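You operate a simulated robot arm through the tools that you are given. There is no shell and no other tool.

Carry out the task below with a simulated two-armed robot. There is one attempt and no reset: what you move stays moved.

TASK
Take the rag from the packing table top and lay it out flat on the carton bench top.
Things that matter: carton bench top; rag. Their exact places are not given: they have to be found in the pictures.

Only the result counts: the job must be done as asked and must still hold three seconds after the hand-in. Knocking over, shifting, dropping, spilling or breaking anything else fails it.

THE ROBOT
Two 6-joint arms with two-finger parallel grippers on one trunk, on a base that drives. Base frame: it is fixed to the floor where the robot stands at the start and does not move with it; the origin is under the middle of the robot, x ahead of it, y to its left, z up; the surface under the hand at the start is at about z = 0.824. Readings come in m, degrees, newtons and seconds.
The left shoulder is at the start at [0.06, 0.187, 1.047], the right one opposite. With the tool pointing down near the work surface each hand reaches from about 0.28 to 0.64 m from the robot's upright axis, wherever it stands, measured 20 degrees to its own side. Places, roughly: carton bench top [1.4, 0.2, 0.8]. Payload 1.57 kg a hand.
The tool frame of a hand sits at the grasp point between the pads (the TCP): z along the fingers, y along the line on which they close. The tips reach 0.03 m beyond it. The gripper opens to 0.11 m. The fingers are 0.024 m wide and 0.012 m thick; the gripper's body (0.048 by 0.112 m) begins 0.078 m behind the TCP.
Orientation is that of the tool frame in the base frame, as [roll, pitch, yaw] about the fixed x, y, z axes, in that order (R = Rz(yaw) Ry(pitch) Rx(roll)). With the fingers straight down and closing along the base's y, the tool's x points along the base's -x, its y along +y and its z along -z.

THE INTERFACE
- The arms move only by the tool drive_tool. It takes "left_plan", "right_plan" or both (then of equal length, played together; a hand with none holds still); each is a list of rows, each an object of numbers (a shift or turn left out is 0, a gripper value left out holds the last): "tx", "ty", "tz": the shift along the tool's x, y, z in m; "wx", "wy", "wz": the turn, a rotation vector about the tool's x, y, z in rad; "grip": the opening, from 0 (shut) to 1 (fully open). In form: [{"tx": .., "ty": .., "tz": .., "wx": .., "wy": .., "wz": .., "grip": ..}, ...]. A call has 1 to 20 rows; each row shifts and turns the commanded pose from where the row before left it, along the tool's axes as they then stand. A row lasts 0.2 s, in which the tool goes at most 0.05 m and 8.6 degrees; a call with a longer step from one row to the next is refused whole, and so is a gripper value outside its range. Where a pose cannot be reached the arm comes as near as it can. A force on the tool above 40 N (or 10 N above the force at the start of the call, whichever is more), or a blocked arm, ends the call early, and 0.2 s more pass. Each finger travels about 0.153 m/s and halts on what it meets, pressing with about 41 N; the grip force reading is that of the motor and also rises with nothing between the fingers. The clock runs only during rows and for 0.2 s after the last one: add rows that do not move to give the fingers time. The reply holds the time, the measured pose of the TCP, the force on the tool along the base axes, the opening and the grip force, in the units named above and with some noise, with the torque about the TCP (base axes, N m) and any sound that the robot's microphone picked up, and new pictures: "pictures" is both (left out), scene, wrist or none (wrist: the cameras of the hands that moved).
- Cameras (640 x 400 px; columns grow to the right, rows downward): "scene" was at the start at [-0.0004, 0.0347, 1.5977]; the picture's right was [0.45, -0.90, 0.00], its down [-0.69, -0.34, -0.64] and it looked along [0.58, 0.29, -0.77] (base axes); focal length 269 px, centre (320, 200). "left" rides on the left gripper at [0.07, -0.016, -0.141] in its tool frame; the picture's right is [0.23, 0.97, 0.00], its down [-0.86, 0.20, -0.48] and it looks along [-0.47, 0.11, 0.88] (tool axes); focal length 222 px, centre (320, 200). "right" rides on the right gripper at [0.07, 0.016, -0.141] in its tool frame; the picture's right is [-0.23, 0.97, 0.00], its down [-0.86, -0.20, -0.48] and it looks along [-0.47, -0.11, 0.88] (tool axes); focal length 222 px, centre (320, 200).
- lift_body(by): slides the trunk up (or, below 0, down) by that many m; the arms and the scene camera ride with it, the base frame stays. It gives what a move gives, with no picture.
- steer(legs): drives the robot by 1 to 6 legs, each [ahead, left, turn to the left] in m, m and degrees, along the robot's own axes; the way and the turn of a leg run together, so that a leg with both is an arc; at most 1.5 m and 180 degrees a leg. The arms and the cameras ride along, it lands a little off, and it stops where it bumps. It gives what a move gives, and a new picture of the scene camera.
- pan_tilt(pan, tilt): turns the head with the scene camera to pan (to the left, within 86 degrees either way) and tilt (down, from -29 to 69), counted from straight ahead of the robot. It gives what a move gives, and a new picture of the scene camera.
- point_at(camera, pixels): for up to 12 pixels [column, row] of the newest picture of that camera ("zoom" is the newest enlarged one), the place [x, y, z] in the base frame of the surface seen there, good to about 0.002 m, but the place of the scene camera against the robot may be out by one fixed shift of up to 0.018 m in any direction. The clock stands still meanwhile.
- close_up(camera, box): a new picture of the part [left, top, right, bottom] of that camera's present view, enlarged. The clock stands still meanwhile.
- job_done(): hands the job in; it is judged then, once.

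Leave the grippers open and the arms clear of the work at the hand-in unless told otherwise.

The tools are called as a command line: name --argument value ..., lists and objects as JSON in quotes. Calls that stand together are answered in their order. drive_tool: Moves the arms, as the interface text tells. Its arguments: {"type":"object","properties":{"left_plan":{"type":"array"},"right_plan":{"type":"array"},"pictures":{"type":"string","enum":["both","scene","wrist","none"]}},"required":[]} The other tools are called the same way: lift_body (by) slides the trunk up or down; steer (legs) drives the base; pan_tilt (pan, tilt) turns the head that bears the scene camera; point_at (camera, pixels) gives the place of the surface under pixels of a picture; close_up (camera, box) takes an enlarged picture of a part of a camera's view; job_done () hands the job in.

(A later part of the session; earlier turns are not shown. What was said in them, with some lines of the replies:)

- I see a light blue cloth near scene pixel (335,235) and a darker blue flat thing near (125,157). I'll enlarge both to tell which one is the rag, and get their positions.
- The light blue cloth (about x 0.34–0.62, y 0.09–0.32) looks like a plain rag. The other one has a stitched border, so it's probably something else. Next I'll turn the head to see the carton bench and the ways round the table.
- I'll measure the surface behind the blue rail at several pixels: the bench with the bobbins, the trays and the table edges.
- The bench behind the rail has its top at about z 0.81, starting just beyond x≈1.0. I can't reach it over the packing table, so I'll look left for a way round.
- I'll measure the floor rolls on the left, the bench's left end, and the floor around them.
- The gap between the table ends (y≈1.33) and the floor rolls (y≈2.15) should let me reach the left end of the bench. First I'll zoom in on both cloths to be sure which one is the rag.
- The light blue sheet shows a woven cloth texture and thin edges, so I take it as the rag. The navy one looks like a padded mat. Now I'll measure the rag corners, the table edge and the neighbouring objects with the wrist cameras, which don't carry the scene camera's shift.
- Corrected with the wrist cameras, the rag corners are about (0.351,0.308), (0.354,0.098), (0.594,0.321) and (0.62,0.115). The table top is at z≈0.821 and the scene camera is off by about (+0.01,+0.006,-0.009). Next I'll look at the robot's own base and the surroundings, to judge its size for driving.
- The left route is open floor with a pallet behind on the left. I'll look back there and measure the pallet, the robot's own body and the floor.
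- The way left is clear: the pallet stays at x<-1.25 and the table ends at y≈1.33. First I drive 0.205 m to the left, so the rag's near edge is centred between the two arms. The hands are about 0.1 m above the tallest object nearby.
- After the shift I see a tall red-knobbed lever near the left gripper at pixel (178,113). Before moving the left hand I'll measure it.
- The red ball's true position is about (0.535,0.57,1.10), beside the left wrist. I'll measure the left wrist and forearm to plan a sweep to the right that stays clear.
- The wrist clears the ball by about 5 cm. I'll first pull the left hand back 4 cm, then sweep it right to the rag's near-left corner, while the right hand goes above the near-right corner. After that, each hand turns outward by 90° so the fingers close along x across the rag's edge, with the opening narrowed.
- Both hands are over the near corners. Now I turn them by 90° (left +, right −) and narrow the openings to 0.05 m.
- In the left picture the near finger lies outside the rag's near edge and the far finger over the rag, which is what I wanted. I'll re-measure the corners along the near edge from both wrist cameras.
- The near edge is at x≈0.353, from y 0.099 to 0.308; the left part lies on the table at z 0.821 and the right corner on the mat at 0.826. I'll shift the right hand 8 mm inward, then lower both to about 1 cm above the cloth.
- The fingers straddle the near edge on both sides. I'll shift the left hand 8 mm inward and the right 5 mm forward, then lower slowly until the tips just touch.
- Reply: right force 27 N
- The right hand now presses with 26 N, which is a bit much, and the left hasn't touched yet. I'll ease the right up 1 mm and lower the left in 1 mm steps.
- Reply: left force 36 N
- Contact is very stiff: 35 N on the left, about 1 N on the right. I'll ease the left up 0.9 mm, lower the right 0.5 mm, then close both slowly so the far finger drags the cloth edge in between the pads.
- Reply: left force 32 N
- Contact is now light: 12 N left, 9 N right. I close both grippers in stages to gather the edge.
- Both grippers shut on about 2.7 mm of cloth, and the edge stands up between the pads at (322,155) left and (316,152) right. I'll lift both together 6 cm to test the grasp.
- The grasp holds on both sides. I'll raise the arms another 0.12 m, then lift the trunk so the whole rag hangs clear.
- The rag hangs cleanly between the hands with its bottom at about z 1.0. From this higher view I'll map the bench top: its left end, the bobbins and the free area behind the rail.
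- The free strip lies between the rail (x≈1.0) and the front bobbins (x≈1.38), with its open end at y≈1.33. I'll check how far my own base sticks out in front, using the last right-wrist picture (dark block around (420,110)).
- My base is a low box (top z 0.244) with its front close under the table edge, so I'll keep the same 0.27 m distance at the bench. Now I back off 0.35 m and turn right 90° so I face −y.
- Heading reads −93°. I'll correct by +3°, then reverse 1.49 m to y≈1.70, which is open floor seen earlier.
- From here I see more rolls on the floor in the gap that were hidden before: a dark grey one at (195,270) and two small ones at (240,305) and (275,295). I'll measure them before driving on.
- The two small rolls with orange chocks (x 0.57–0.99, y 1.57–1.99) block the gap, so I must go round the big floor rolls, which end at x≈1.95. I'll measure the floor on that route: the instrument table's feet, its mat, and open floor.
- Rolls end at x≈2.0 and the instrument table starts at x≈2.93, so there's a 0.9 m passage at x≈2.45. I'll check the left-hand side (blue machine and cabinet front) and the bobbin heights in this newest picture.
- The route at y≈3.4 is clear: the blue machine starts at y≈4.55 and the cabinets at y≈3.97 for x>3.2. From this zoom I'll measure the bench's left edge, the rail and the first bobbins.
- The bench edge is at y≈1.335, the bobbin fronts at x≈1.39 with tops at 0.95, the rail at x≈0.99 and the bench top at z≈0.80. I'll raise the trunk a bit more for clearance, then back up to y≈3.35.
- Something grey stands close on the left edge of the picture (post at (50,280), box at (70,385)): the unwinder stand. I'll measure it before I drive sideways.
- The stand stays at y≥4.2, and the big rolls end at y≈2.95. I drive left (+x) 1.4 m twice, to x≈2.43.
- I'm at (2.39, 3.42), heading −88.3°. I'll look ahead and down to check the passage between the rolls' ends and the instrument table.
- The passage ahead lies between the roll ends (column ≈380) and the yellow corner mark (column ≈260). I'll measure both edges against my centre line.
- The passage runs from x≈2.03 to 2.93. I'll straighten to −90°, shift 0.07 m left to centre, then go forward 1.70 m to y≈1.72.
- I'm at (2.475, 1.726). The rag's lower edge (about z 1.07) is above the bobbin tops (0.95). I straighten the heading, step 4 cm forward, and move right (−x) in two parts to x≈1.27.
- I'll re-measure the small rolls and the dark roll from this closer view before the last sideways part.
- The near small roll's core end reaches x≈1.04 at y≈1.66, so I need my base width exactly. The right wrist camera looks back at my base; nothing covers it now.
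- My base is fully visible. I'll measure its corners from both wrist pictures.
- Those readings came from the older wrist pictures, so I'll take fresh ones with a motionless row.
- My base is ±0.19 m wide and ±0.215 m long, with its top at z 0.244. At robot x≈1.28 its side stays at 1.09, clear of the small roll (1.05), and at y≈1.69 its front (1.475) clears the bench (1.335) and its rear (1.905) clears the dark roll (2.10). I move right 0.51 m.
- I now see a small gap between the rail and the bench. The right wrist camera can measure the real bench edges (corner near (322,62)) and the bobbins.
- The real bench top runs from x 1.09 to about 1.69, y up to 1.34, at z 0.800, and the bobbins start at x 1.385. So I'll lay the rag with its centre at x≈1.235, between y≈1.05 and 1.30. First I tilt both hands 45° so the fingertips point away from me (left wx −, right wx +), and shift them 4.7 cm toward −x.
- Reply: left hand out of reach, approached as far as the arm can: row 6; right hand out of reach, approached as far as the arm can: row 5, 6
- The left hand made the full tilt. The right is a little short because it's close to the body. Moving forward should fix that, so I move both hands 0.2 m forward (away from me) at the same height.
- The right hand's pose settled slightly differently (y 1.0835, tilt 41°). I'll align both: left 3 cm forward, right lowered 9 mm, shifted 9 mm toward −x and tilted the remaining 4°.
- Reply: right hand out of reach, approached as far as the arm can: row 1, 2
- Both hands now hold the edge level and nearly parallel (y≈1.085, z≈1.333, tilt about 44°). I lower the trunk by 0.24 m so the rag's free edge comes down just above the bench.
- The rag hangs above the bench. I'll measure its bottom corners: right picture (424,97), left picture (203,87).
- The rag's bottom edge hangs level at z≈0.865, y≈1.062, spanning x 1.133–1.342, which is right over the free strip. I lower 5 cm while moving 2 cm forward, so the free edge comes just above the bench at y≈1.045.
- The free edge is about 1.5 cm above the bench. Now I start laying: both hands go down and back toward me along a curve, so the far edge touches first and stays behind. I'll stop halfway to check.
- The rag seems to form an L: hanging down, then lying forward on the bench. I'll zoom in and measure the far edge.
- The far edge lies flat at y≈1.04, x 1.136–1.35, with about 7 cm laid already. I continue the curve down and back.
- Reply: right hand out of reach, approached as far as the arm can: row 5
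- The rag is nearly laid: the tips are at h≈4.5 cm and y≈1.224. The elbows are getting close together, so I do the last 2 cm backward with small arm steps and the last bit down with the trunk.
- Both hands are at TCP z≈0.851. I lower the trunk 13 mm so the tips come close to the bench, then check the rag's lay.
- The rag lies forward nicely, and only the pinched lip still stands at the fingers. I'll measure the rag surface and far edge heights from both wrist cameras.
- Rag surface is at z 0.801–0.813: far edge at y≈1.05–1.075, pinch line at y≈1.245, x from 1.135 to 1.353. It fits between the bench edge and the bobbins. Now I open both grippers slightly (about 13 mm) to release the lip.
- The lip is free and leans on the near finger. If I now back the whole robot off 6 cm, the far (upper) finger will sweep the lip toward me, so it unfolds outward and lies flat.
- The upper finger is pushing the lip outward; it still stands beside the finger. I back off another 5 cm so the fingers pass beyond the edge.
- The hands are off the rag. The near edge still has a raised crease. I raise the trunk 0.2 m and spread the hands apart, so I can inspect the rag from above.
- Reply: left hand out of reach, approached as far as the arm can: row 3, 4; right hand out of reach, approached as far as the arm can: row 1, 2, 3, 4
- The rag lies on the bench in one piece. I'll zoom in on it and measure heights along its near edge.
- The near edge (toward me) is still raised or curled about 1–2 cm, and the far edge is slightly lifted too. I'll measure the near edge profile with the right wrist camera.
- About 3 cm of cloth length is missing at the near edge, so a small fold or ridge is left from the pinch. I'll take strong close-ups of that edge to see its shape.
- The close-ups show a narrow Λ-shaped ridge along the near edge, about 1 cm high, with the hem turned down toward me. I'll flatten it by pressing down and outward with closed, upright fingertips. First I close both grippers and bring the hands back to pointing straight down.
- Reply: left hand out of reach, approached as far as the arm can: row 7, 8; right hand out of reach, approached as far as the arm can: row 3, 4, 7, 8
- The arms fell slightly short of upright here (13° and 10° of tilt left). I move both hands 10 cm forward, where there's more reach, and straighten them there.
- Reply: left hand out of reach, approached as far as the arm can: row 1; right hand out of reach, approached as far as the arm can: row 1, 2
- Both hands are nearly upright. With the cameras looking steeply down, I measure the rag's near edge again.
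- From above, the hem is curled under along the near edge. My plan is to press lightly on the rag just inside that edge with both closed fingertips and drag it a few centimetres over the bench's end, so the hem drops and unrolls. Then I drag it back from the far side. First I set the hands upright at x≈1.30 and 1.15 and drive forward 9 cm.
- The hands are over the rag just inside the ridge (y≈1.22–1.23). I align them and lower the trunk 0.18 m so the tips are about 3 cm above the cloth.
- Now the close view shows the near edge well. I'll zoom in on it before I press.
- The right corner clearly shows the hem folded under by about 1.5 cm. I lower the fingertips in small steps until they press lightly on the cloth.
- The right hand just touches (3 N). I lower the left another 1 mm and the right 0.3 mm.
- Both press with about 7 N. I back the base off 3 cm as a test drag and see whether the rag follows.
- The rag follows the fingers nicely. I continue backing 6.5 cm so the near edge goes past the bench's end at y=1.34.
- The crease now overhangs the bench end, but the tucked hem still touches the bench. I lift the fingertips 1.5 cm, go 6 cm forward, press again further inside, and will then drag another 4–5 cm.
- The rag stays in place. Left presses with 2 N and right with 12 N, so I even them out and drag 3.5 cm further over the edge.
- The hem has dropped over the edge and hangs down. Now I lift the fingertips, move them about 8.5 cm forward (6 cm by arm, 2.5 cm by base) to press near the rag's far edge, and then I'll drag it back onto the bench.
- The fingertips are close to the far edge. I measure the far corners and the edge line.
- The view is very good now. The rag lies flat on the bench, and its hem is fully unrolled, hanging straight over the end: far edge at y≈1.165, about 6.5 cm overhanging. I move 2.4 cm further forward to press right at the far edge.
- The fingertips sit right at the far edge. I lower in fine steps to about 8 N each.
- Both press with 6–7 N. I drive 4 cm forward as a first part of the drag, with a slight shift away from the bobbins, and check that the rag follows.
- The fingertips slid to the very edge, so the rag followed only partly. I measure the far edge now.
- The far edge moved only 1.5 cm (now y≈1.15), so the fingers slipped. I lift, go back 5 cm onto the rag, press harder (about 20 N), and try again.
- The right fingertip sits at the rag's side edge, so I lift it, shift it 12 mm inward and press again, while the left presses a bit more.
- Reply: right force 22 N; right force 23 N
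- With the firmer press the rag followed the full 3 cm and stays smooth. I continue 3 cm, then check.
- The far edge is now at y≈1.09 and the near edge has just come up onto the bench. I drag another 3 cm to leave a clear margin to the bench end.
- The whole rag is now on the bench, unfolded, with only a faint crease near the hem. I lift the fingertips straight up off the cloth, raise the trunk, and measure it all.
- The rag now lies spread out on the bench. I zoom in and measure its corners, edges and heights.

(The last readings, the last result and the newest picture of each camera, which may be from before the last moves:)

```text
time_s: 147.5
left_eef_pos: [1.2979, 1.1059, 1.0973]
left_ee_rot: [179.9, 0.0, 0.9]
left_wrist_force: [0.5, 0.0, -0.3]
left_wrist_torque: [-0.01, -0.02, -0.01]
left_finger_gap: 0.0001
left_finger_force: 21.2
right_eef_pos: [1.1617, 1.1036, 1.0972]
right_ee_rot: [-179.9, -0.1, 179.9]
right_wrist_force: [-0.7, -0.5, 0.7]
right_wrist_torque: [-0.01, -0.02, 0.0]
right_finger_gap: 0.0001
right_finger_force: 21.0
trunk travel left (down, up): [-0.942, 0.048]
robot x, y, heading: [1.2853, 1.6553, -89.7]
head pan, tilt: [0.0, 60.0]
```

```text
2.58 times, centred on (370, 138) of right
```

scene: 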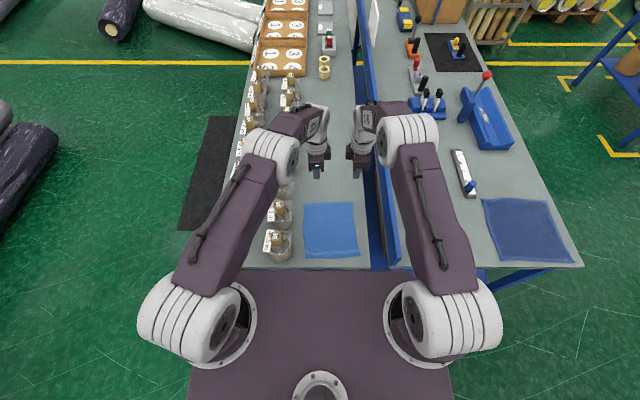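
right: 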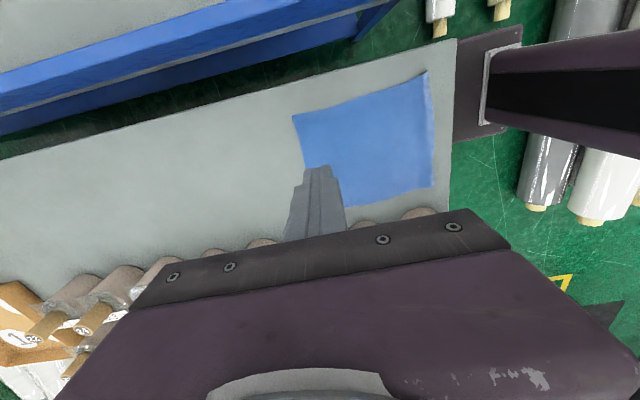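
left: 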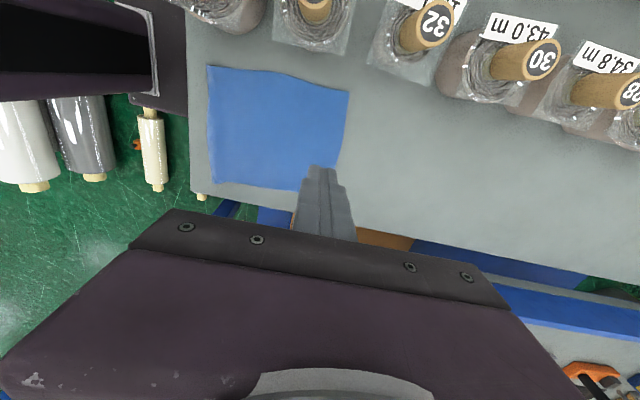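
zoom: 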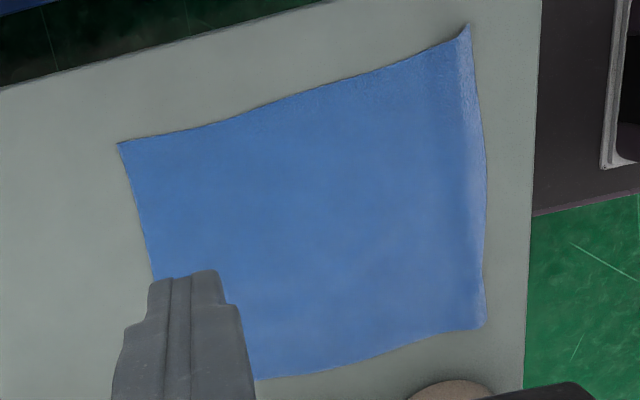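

The rag lies fully on the bench: x 1.126–1.353, y 1.059–1.303, almost everywhere at z≈0.802. Only the near hem still curls up 0.5–1.2 cm. I'll pat the hem down with the right hand, so I first move the left hand up and aside.

drive_tool --left_plan '[{"tz": -0.04}, {"tz": -0.04}, {"tz": -0.04}, {"tz": -0.04}, {"tz": -0.04}, {"tx": 0.03}, {"tx": 0.03}, {"tx": 0.03}, {}]' --pictures "scene"

steer --legs '[[-0.13, 0.0, 0.0]]'

```text
time_s: 149.5
left_eef_pos: [1.3867, 1.1082, 1.2978]
left_ee_rot: [179.9, 0.1, 0.9]
left_wrist_force: [0.6, -0.4, 0.4]
left_wrist_torque: [0.0, -0.03, 0.0]
left_finger_gap: 0.0
left_finger_force: 20.8
right_eef_pos: [1.1606, 1.1028, 1.0963]
right_ee_rot: [-179.9, 0.0, 179.8]
right_wrist_force: [0.0, 0.3, 1.0]
right_wrist_torque: [-0.02, -0.04, -0.01]
right_finger_gap: 0.0
right_finger_force: 21.9
trunk travel left (down, up): [-0.942, 0.048]
robot x, y, heading: [1.2799, 1.6486, -89.9]
head pan, tilt: [0.0, 60.0]
```

scene: 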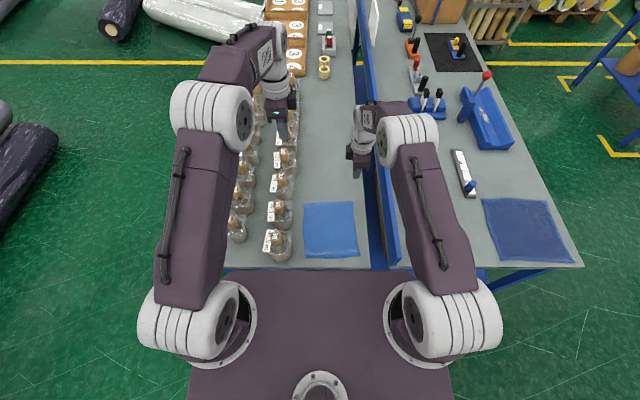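

```text
time_s: 150.8
left_eef_pos: [1.3867, 1.2363, 1.2957]
left_ee_rot: [-180.0, 0.1, 1.0]
left_wrist_force: [0.3, -1.1, 0.1]
left_wrist_torque: [0.01, -0.02, 0.0]
left_finger_gap: 0.0
left_finger_force: 21.1
right_eef_pos: [1.16, 1.2313, 1.0948]
right_ee_rot: [179.8, 0.0, 180.0]
right_wrist_force: [-0.4, -0.2, 0.3]
right_wrist_torque: [0.04, -0.04, -0.02]
right_finger_gap: 0.0
right_finger_force: 21.3
trunk travel left (down, up): [-0.942, 0.048]
robot x, y, heading: [1.2838, 1.7794, -89.4]
head pan, tilt: [0.0, 60.0]
```

scene: 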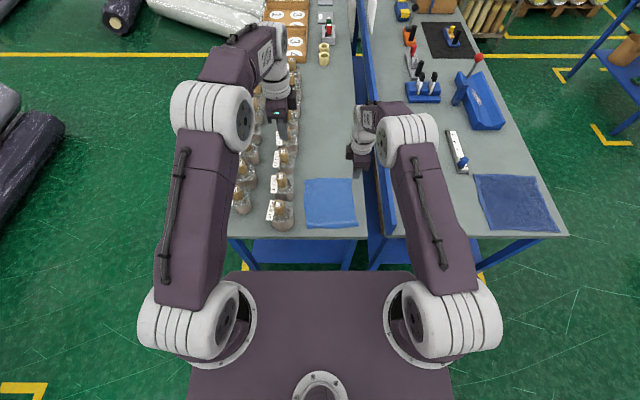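

Now I place the right fingertip over the hem near its right corner (x≈1.14, y≈1.291) and lower the trunk 0.2 m. The left hand stays well above the bobbins.

drive_tool --right_plan '[{"ty": 0.03, "tx": 0.01}, {"ty": 0.03, "tx": 0.008}, {}]' --pictures "none"

lift_body --by -0.2

drive_tool --right_plan '[{"tz": 0.02}, {"tz": 0.015}, {"tz": 0.01}, {}]' --pictures "wrist"

```text
time_s: 151.6
left_eef_pos: [1.3875, 1.2386, 1.2969]
left_ee_rot: [179.9, 0.1, 0.9]
left_wrist_force: [-0.1, -0.7, 0.3]
left_wrist_torque: [-0.04, 0.04, 0.0]
left_finger_gap: 0.0
left_finger_force: 21.5
right_eef_pos: [1.1423, 1.2944, 1.0969]
right_ee_rot: [180.0, 0.1, 179.8]
right_wrist_force: [-0.3, -0.2, 0.6]
right_wrist_torque: [-0.02, 0.01, -0.04]
right_finger_gap: 0.0
right_finger_force: 21.6
trunk travel left (down, up): [-0.942, 0.048]
robot x, y, heading: [1.2782, 1.7838, -89.9]
head pan, tilt: [0.0, 60.0]
```

```text
time_s: 153.8
left_eef_pos: [1.386, 1.2378, 1.0982]
left_ee_rot: [179.9, 0.2, 1.0]
left_wrist_force: [0.6, 0.8, -0.6]
left_wrist_torque: [-0.01, 0.0, -0.01]
left_finger_gap: 0.0
left_finger_force: 21.0
right_eef_pos: [1.1441, 1.2928, 0.8966]
right_ee_rot: [-179.9, 0.0, 179.9]
right_wrist_force: [0.2, -0.6, -0.6]
right_wrist_torque: [-0.01, -0.07, -0.01]
right_finger_gap: 0.0
right_finger_force: 21.9
trunk travel left (down, up): [-0.742, 0.248]
robot x, y, heading: [1.2837, 1.7864, -90.2]
head pan, tilt: [0.0, 60.0]
```

```text
time_s: 154.8
left_eef_pos: [1.3867, 1.2398, 1.0987]
left_ee_rot: [179.9, 0.1, 1.0]
left_wrist_force: [0.0, 0.1, -0.6]
left_wrist_torque: [0.04, 0.01, -0.03]
left_finger_gap: 0.0001
left_finger_force: 21.1
right_eef_pos: [1.1442, 1.2921, 0.8503]
right_ee_rot: [-179.9, 0.0, 179.9]
right_wrist_force: [-0.2, -0.1, -0.4]
right_wrist_torque: [-0.01, 0.02, -0.02]
right_finger_gap: 0.0
right_finger_force: 20.8
trunk travel left (down, up): [-0.742, 0.248]
robot x, y, heading: [1.2843, 1.7815, -89.8]
head pan, tilt: [0.0, 60.0]
```

right: 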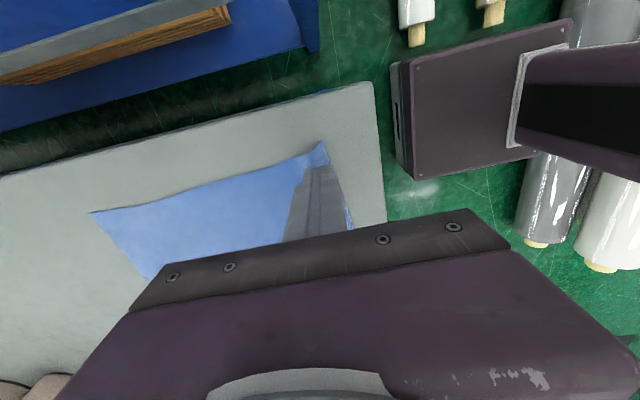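

The fingertip is right over the hem corner. I pat it down gently at several places along the hem: down 18.5 mm to contact, up, 36 mm sideways, and again.

drive_tool --right_plan '[{"tz": 0.0095}, {"tz": 0.009}, {}, {"tz": -0.0095}, {"tz": -0.009}, {"tx": -0.036}, {"tz": 0.0095}, {"tz": 0.009}, {}, {"tz": -0.0095}, {"tz": -0.009}, {"tx": -0.036}, {"tz": 0.0095}, {"tz": 0.009}, {}, {"tz": -0.0095}, {"tz": -0.009}, {"tx": -0.036}, {}]' --pictures "wrist"

```text
time_s: 158.8
left_eef_pos: [1.3863, 1.2394, 1.0968]
left_ee_rot: [179.9, 0.0, 1.0]
left_wrist_force: [-0.5, -0.1, 0.7]
left_wrist_torque: [0.01, -0.01, 0.0]
left_finger_gap: 0.0
left_finger_force: 21.0
right_eef_pos: [1.2501, 1.2942, 0.8515]
right_ee_rot: [-179.9, 0.1, 179.8]
right_wrist_force: [-0.2, -0.6, 0.9]
right_wrist_torque: [0.0, 0.01, -0.01]
right_finger_gap: 0.0
right_finger_force: 21.6
trunk travel left (down, up): [-0.742, 0.248]
robot x, y, heading: [1.2786, 1.7842, -89.5]
head pan, tilt: [0.0, 60.0]
```

right: 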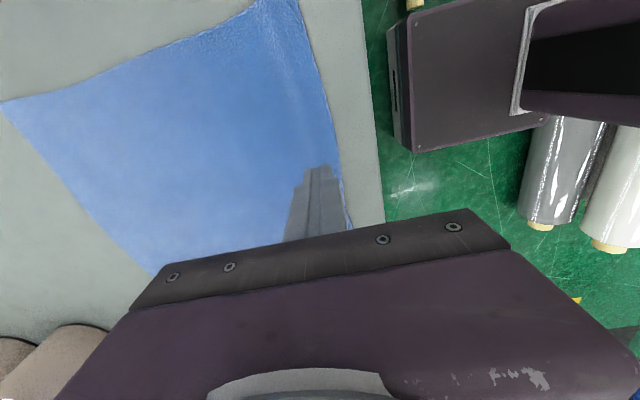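

The patted part lies flatter. I continue at x≈1.25, 1.286 and 1.32. At x≈1.32 the gripper body stays 4 cm clear of the bobbin.

drive_tool --right_plan '[{"tz": 0.0095}, {"tz": 0.009}, {}, {"tz": -0.0095}, {"tz": -0.009}, {"tx": -0.036}, {"tz": 0.0095}, {"tz": 0.009}, {}, {"tz": -0.0095}, {"tz": -0.009}, {"tx": -0.034}, {"tz": 0.0095}, {"tz": 0.009}, {}, {"tz": -0.0095}, {"tz": -0.012}, {"tz": -0.03}, {"tz": -0.04}, {}]'

close_up --camera "scene" --box '[285, 160, 381, 235]'

```text
time_s: 162.9
left_eef_pos: [1.3869, 1.2388, 1.0969]
left_ee_rot: [-179.9, 0.1, 1.1]
left_wrist_force: [0.8, -0.8, -0.5]
left_wrist_torque: [0.0, -0.02, 0.02]
left_finger_gap: 0.0
left_finger_force: 21.1
right_eef_pos: [1.3201, 1.2927, 0.9261]
right_ee_rot: [-179.8, 0.0, 180.0]
right_wrist_force: [-0.7, -0.6, -0.3]
right_wrist_torque: [-0.02, -0.01, 0.01]
right_finger_gap: 0.0
right_finger_force: 21.2
trunk travel left (down, up): [-0.742, 0.248]
robot x, y, heading: [1.2839, 1.7801, -89.6]
head pan, tilt: [0.0, 60.0]
```

scene: 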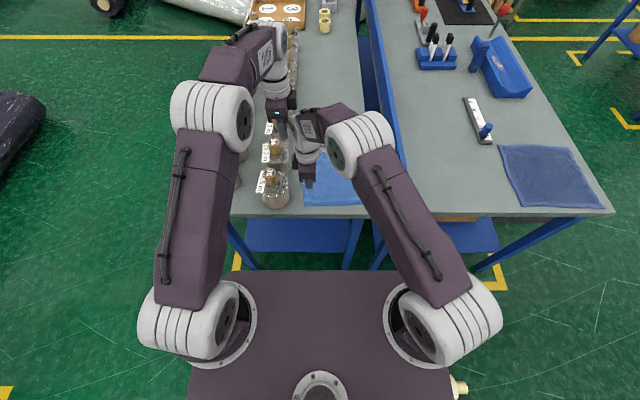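
right: 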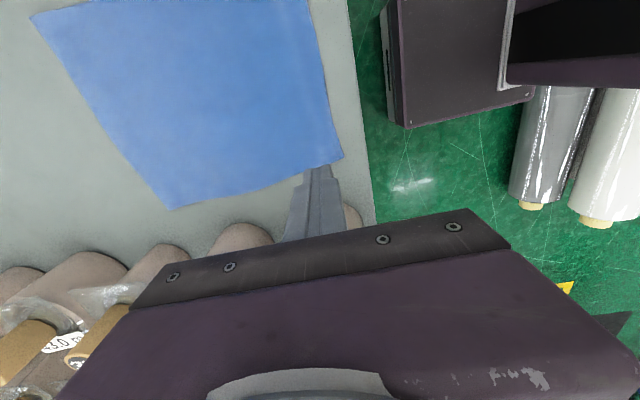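

```text
5.33 times, centred on (333, 198) of scene
```

zoom: 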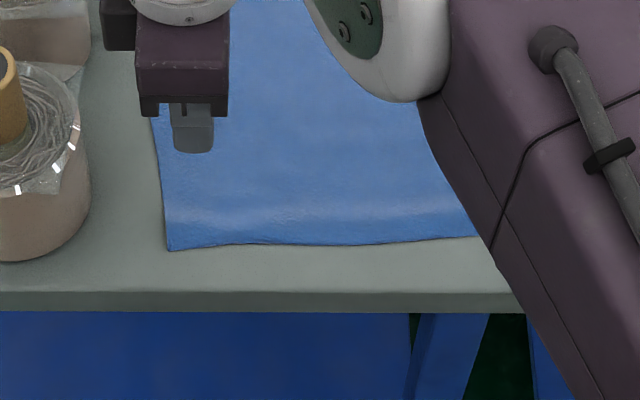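

The rag looks flat. I raise the trunk straight up 0.2 m, move the right hand aside, and measure the rag one last time.

lift_body --by 0.2

drive_tool --right_plan '[{"tx": 0.04}, {"tx": 0.04}, {"tx": 0.04}, {"tx": 0.04}, {}]'

close_up --camera "scene" --box '[285, 165, 381, 240]'

```text
time_s: 165.1
left_eef_pos: [1.3867, 1.2389, 1.2976]
left_ee_rot: [179.9, 0.1, 1.1]
left_wrist_force: [-0.6, 0.3, 0.2]
left_wrist_torque: [-0.01, 0.01, 0.0]
left_finger_gap: 0.0
left_finger_force: 21.1
right_eef_pos: [1.3201, 1.2931, 1.1251]
right_ee_rot: [-180.0, 0.1, 179.9]
right_wrist_force: [-0.8, 0.0, -0.5]
right_wrist_torque: [0.01, -0.01, -0.02]
right_finger_gap: 0.0001
right_finger_force: 21.8
trunk travel left (down, up): [-0.942, 0.048]
robot x, y, heading: [1.2862, 1.7836, -89.8]
head pan, tilt: [0.0, 60.0]
```

```text
time_s: 166.3
left_eef_pos: [1.387, 1.2386, 1.2959]
left_ee_rot: [179.9, 0.1, 1.0]
left_wrist_force: [0.1, 0.2, 0.4]
left_wrist_torque: [0.02, 0.02, -0.02]
left_finger_gap: 0.0002
left_finger_force: 21.8
right_eef_pos: [1.1592, 1.2947, 1.1257]
right_ee_rot: [-179.9, -0.1, 179.9]
right_wrist_force: [-0.1, 0.3, 0.2]
right_wrist_torque: [0.01, 0.0, 0.02]
right_finger_gap: 0.0
right_finger_force: 21.7
trunk travel left (down, up): [-0.942, 0.048]
robot x, y, heading: [1.2837, 1.7838, -89.9]
head pan, tilt: [0.0, 60.0]
```

scene: 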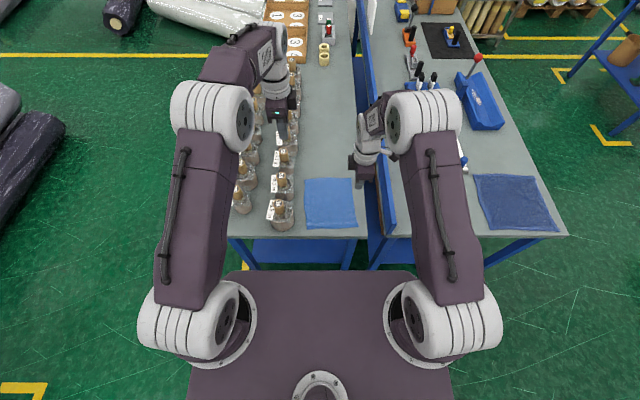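
right: 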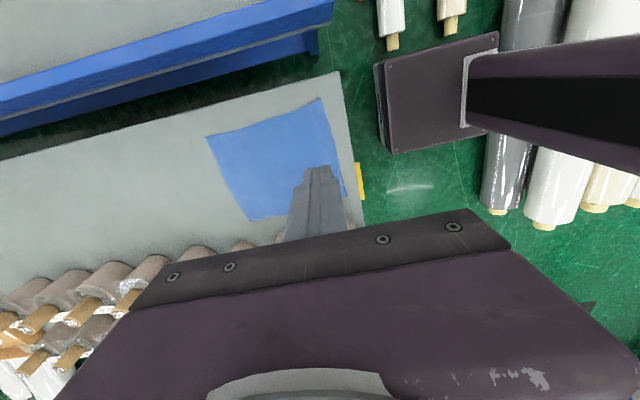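

```text
5.33 times, centred on (333, 202) of scene
```

zoom: 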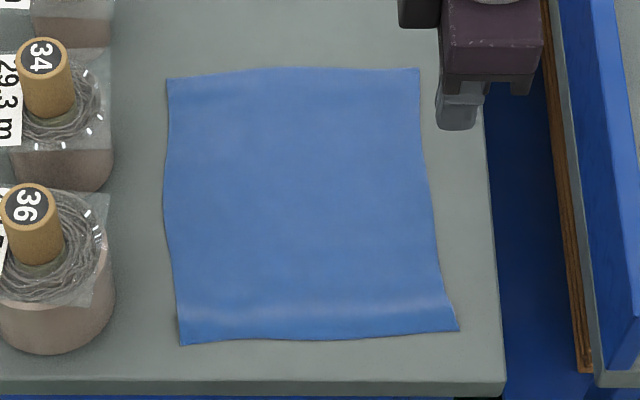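

The rag is spread out and smooth. I check the heights along the hem and the corners with the right wrist camera and the zoomed scene view.

point_at --camera "right" --pixels '[[319, 101], [327, 125], [335, 150], [342, 175], [311, 105], [318, 130], [325, 155], [210, 140], [250, 215], [260, 150], [285, 205], [344, 192]]'

point_at --camera "zoom" --pixels '[[185, 340], [250, 334], [320, 334], [390, 332], [452, 326], [200, 315], [320, 310], [430, 305], [172, 85], [290, 75], [412, 75], [300, 200]]'

```text
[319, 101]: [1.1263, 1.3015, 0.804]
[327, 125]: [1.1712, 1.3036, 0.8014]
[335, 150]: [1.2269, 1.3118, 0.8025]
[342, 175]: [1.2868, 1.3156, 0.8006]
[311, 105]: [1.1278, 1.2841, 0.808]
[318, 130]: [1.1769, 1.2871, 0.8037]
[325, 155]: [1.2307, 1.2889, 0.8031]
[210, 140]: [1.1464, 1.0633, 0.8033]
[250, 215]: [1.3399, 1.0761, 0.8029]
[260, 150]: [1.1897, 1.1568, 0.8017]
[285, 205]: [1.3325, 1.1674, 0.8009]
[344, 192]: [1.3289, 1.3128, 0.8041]
```

```text
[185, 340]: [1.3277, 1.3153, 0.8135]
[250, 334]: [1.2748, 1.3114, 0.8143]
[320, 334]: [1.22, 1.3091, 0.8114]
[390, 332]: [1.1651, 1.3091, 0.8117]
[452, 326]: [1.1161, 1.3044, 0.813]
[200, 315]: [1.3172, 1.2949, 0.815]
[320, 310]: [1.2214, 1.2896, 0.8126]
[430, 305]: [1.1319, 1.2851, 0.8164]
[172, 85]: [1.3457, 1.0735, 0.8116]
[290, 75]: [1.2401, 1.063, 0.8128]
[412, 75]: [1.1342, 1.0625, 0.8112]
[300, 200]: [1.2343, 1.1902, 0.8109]
```

Everything lies between z 0.800 and 0.808, from y 1.06 to about 1.313, with the bench ending at 1.34. The rag is flat and fully on the bench. Now I open both grippers high above the bench and raise the right hand further, clear of the work.

drive_tool --left_plan '[{"grip": 1.0}, {}, {}, {}, {}, {}]' --right_plan '[{"tz": -0.04}, {"tz": -0.04}, {"tz": -0.04}, {"tz": -0.03, "grip": 1.0}, {}, {}]'

close_up --camera "scene" --box '[200, 140, 400, 265]'

```text
time_s: 167.7
left_eef_pos: [1.3873, 1.2382, 1.2964]
left_ee_rot: [179.9, 0.1, 1.0]
left_wrist_force: [-1.1, 0.7, 0.7]
left_wrist_torque: [-0.03, 0.01, -0.02]
left_finger_gap: 0.1102
left_finger_force: 0.0
right_eef_pos: [1.1604, 1.2936, 1.2771]
right_ee_rot: [-180.0, 0.0, 180.0]
right_wrist_force: [-0.4, -0.4, -1.2]
right_wrist_torque: [-0.01, -0.03, 0.02]
right_finger_gap: 0.1099
right_finger_force: 0.0
trunk travel left (down, up): [-0.942, 0.048]
robot x, y, heading: [1.2815, 1.7805, -89.6]
head pan, tilt: [0.0, 60.0]
```

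scene: 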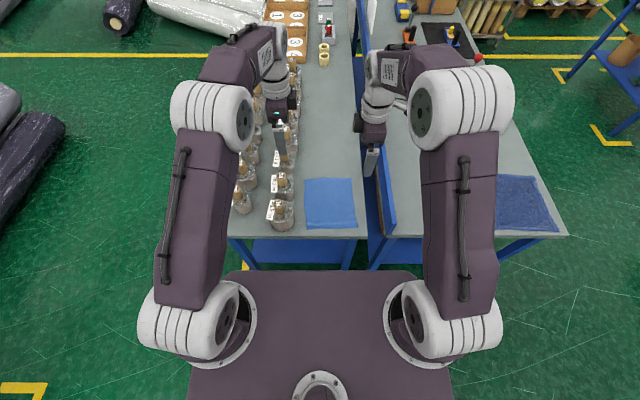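
right: 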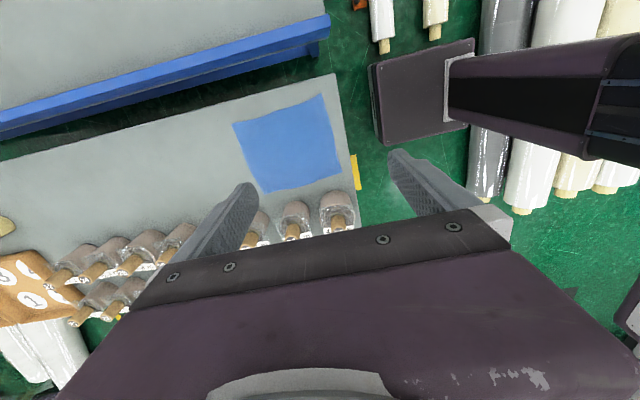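
left: 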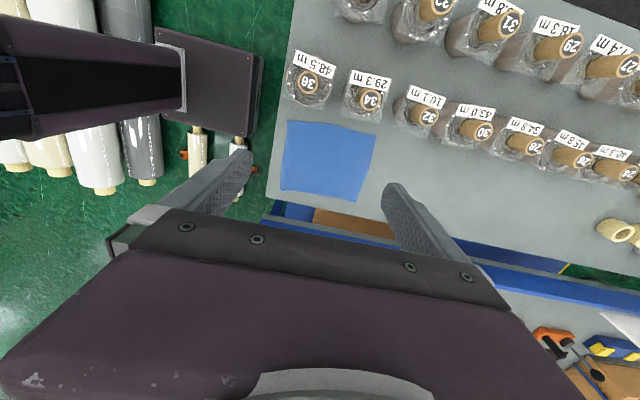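

```text
3.20 times, centred on (300, 202) of scene
```

zoom: 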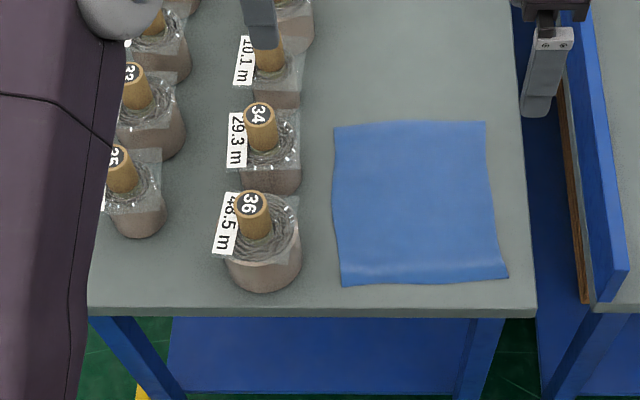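

The pictures show the light blue rag lying flat and complete on the carton bench, clear of the bobbins and the edges. The bobbins and small rolls stand where they were. Both grippers are open, about 0.45 m above the bench. I hand the job in.

job_done

```text
The job is handed in.
```

I took the light blue rag from the packing table and laid it flat on the left end of the carton bench top, then handed the job in. I haven't seen the verdict.

- **How it lies:** the last measurements put the whole rag within about 8 mm of the bench surface. It's about 2.5 cm clear of the bench end and clear of the bobbins beside it.
- **Which cloth:** I took the plain light blue cloth as the rag. The navy sheet with the thick border, further along the same table, looked like a padded mat, so I left it alone.
- **How it was laid:** the first lay left the near edge folded under. I dragged the rag a few centimetres over the bench end so the fold dropped open, pulled it back on from the far side, and patted the edge down.
- **Everything else:** I saw nothing knocked over or moved, on the bench or on the floor. Both grippers are open, about 0.45 m above the bench.
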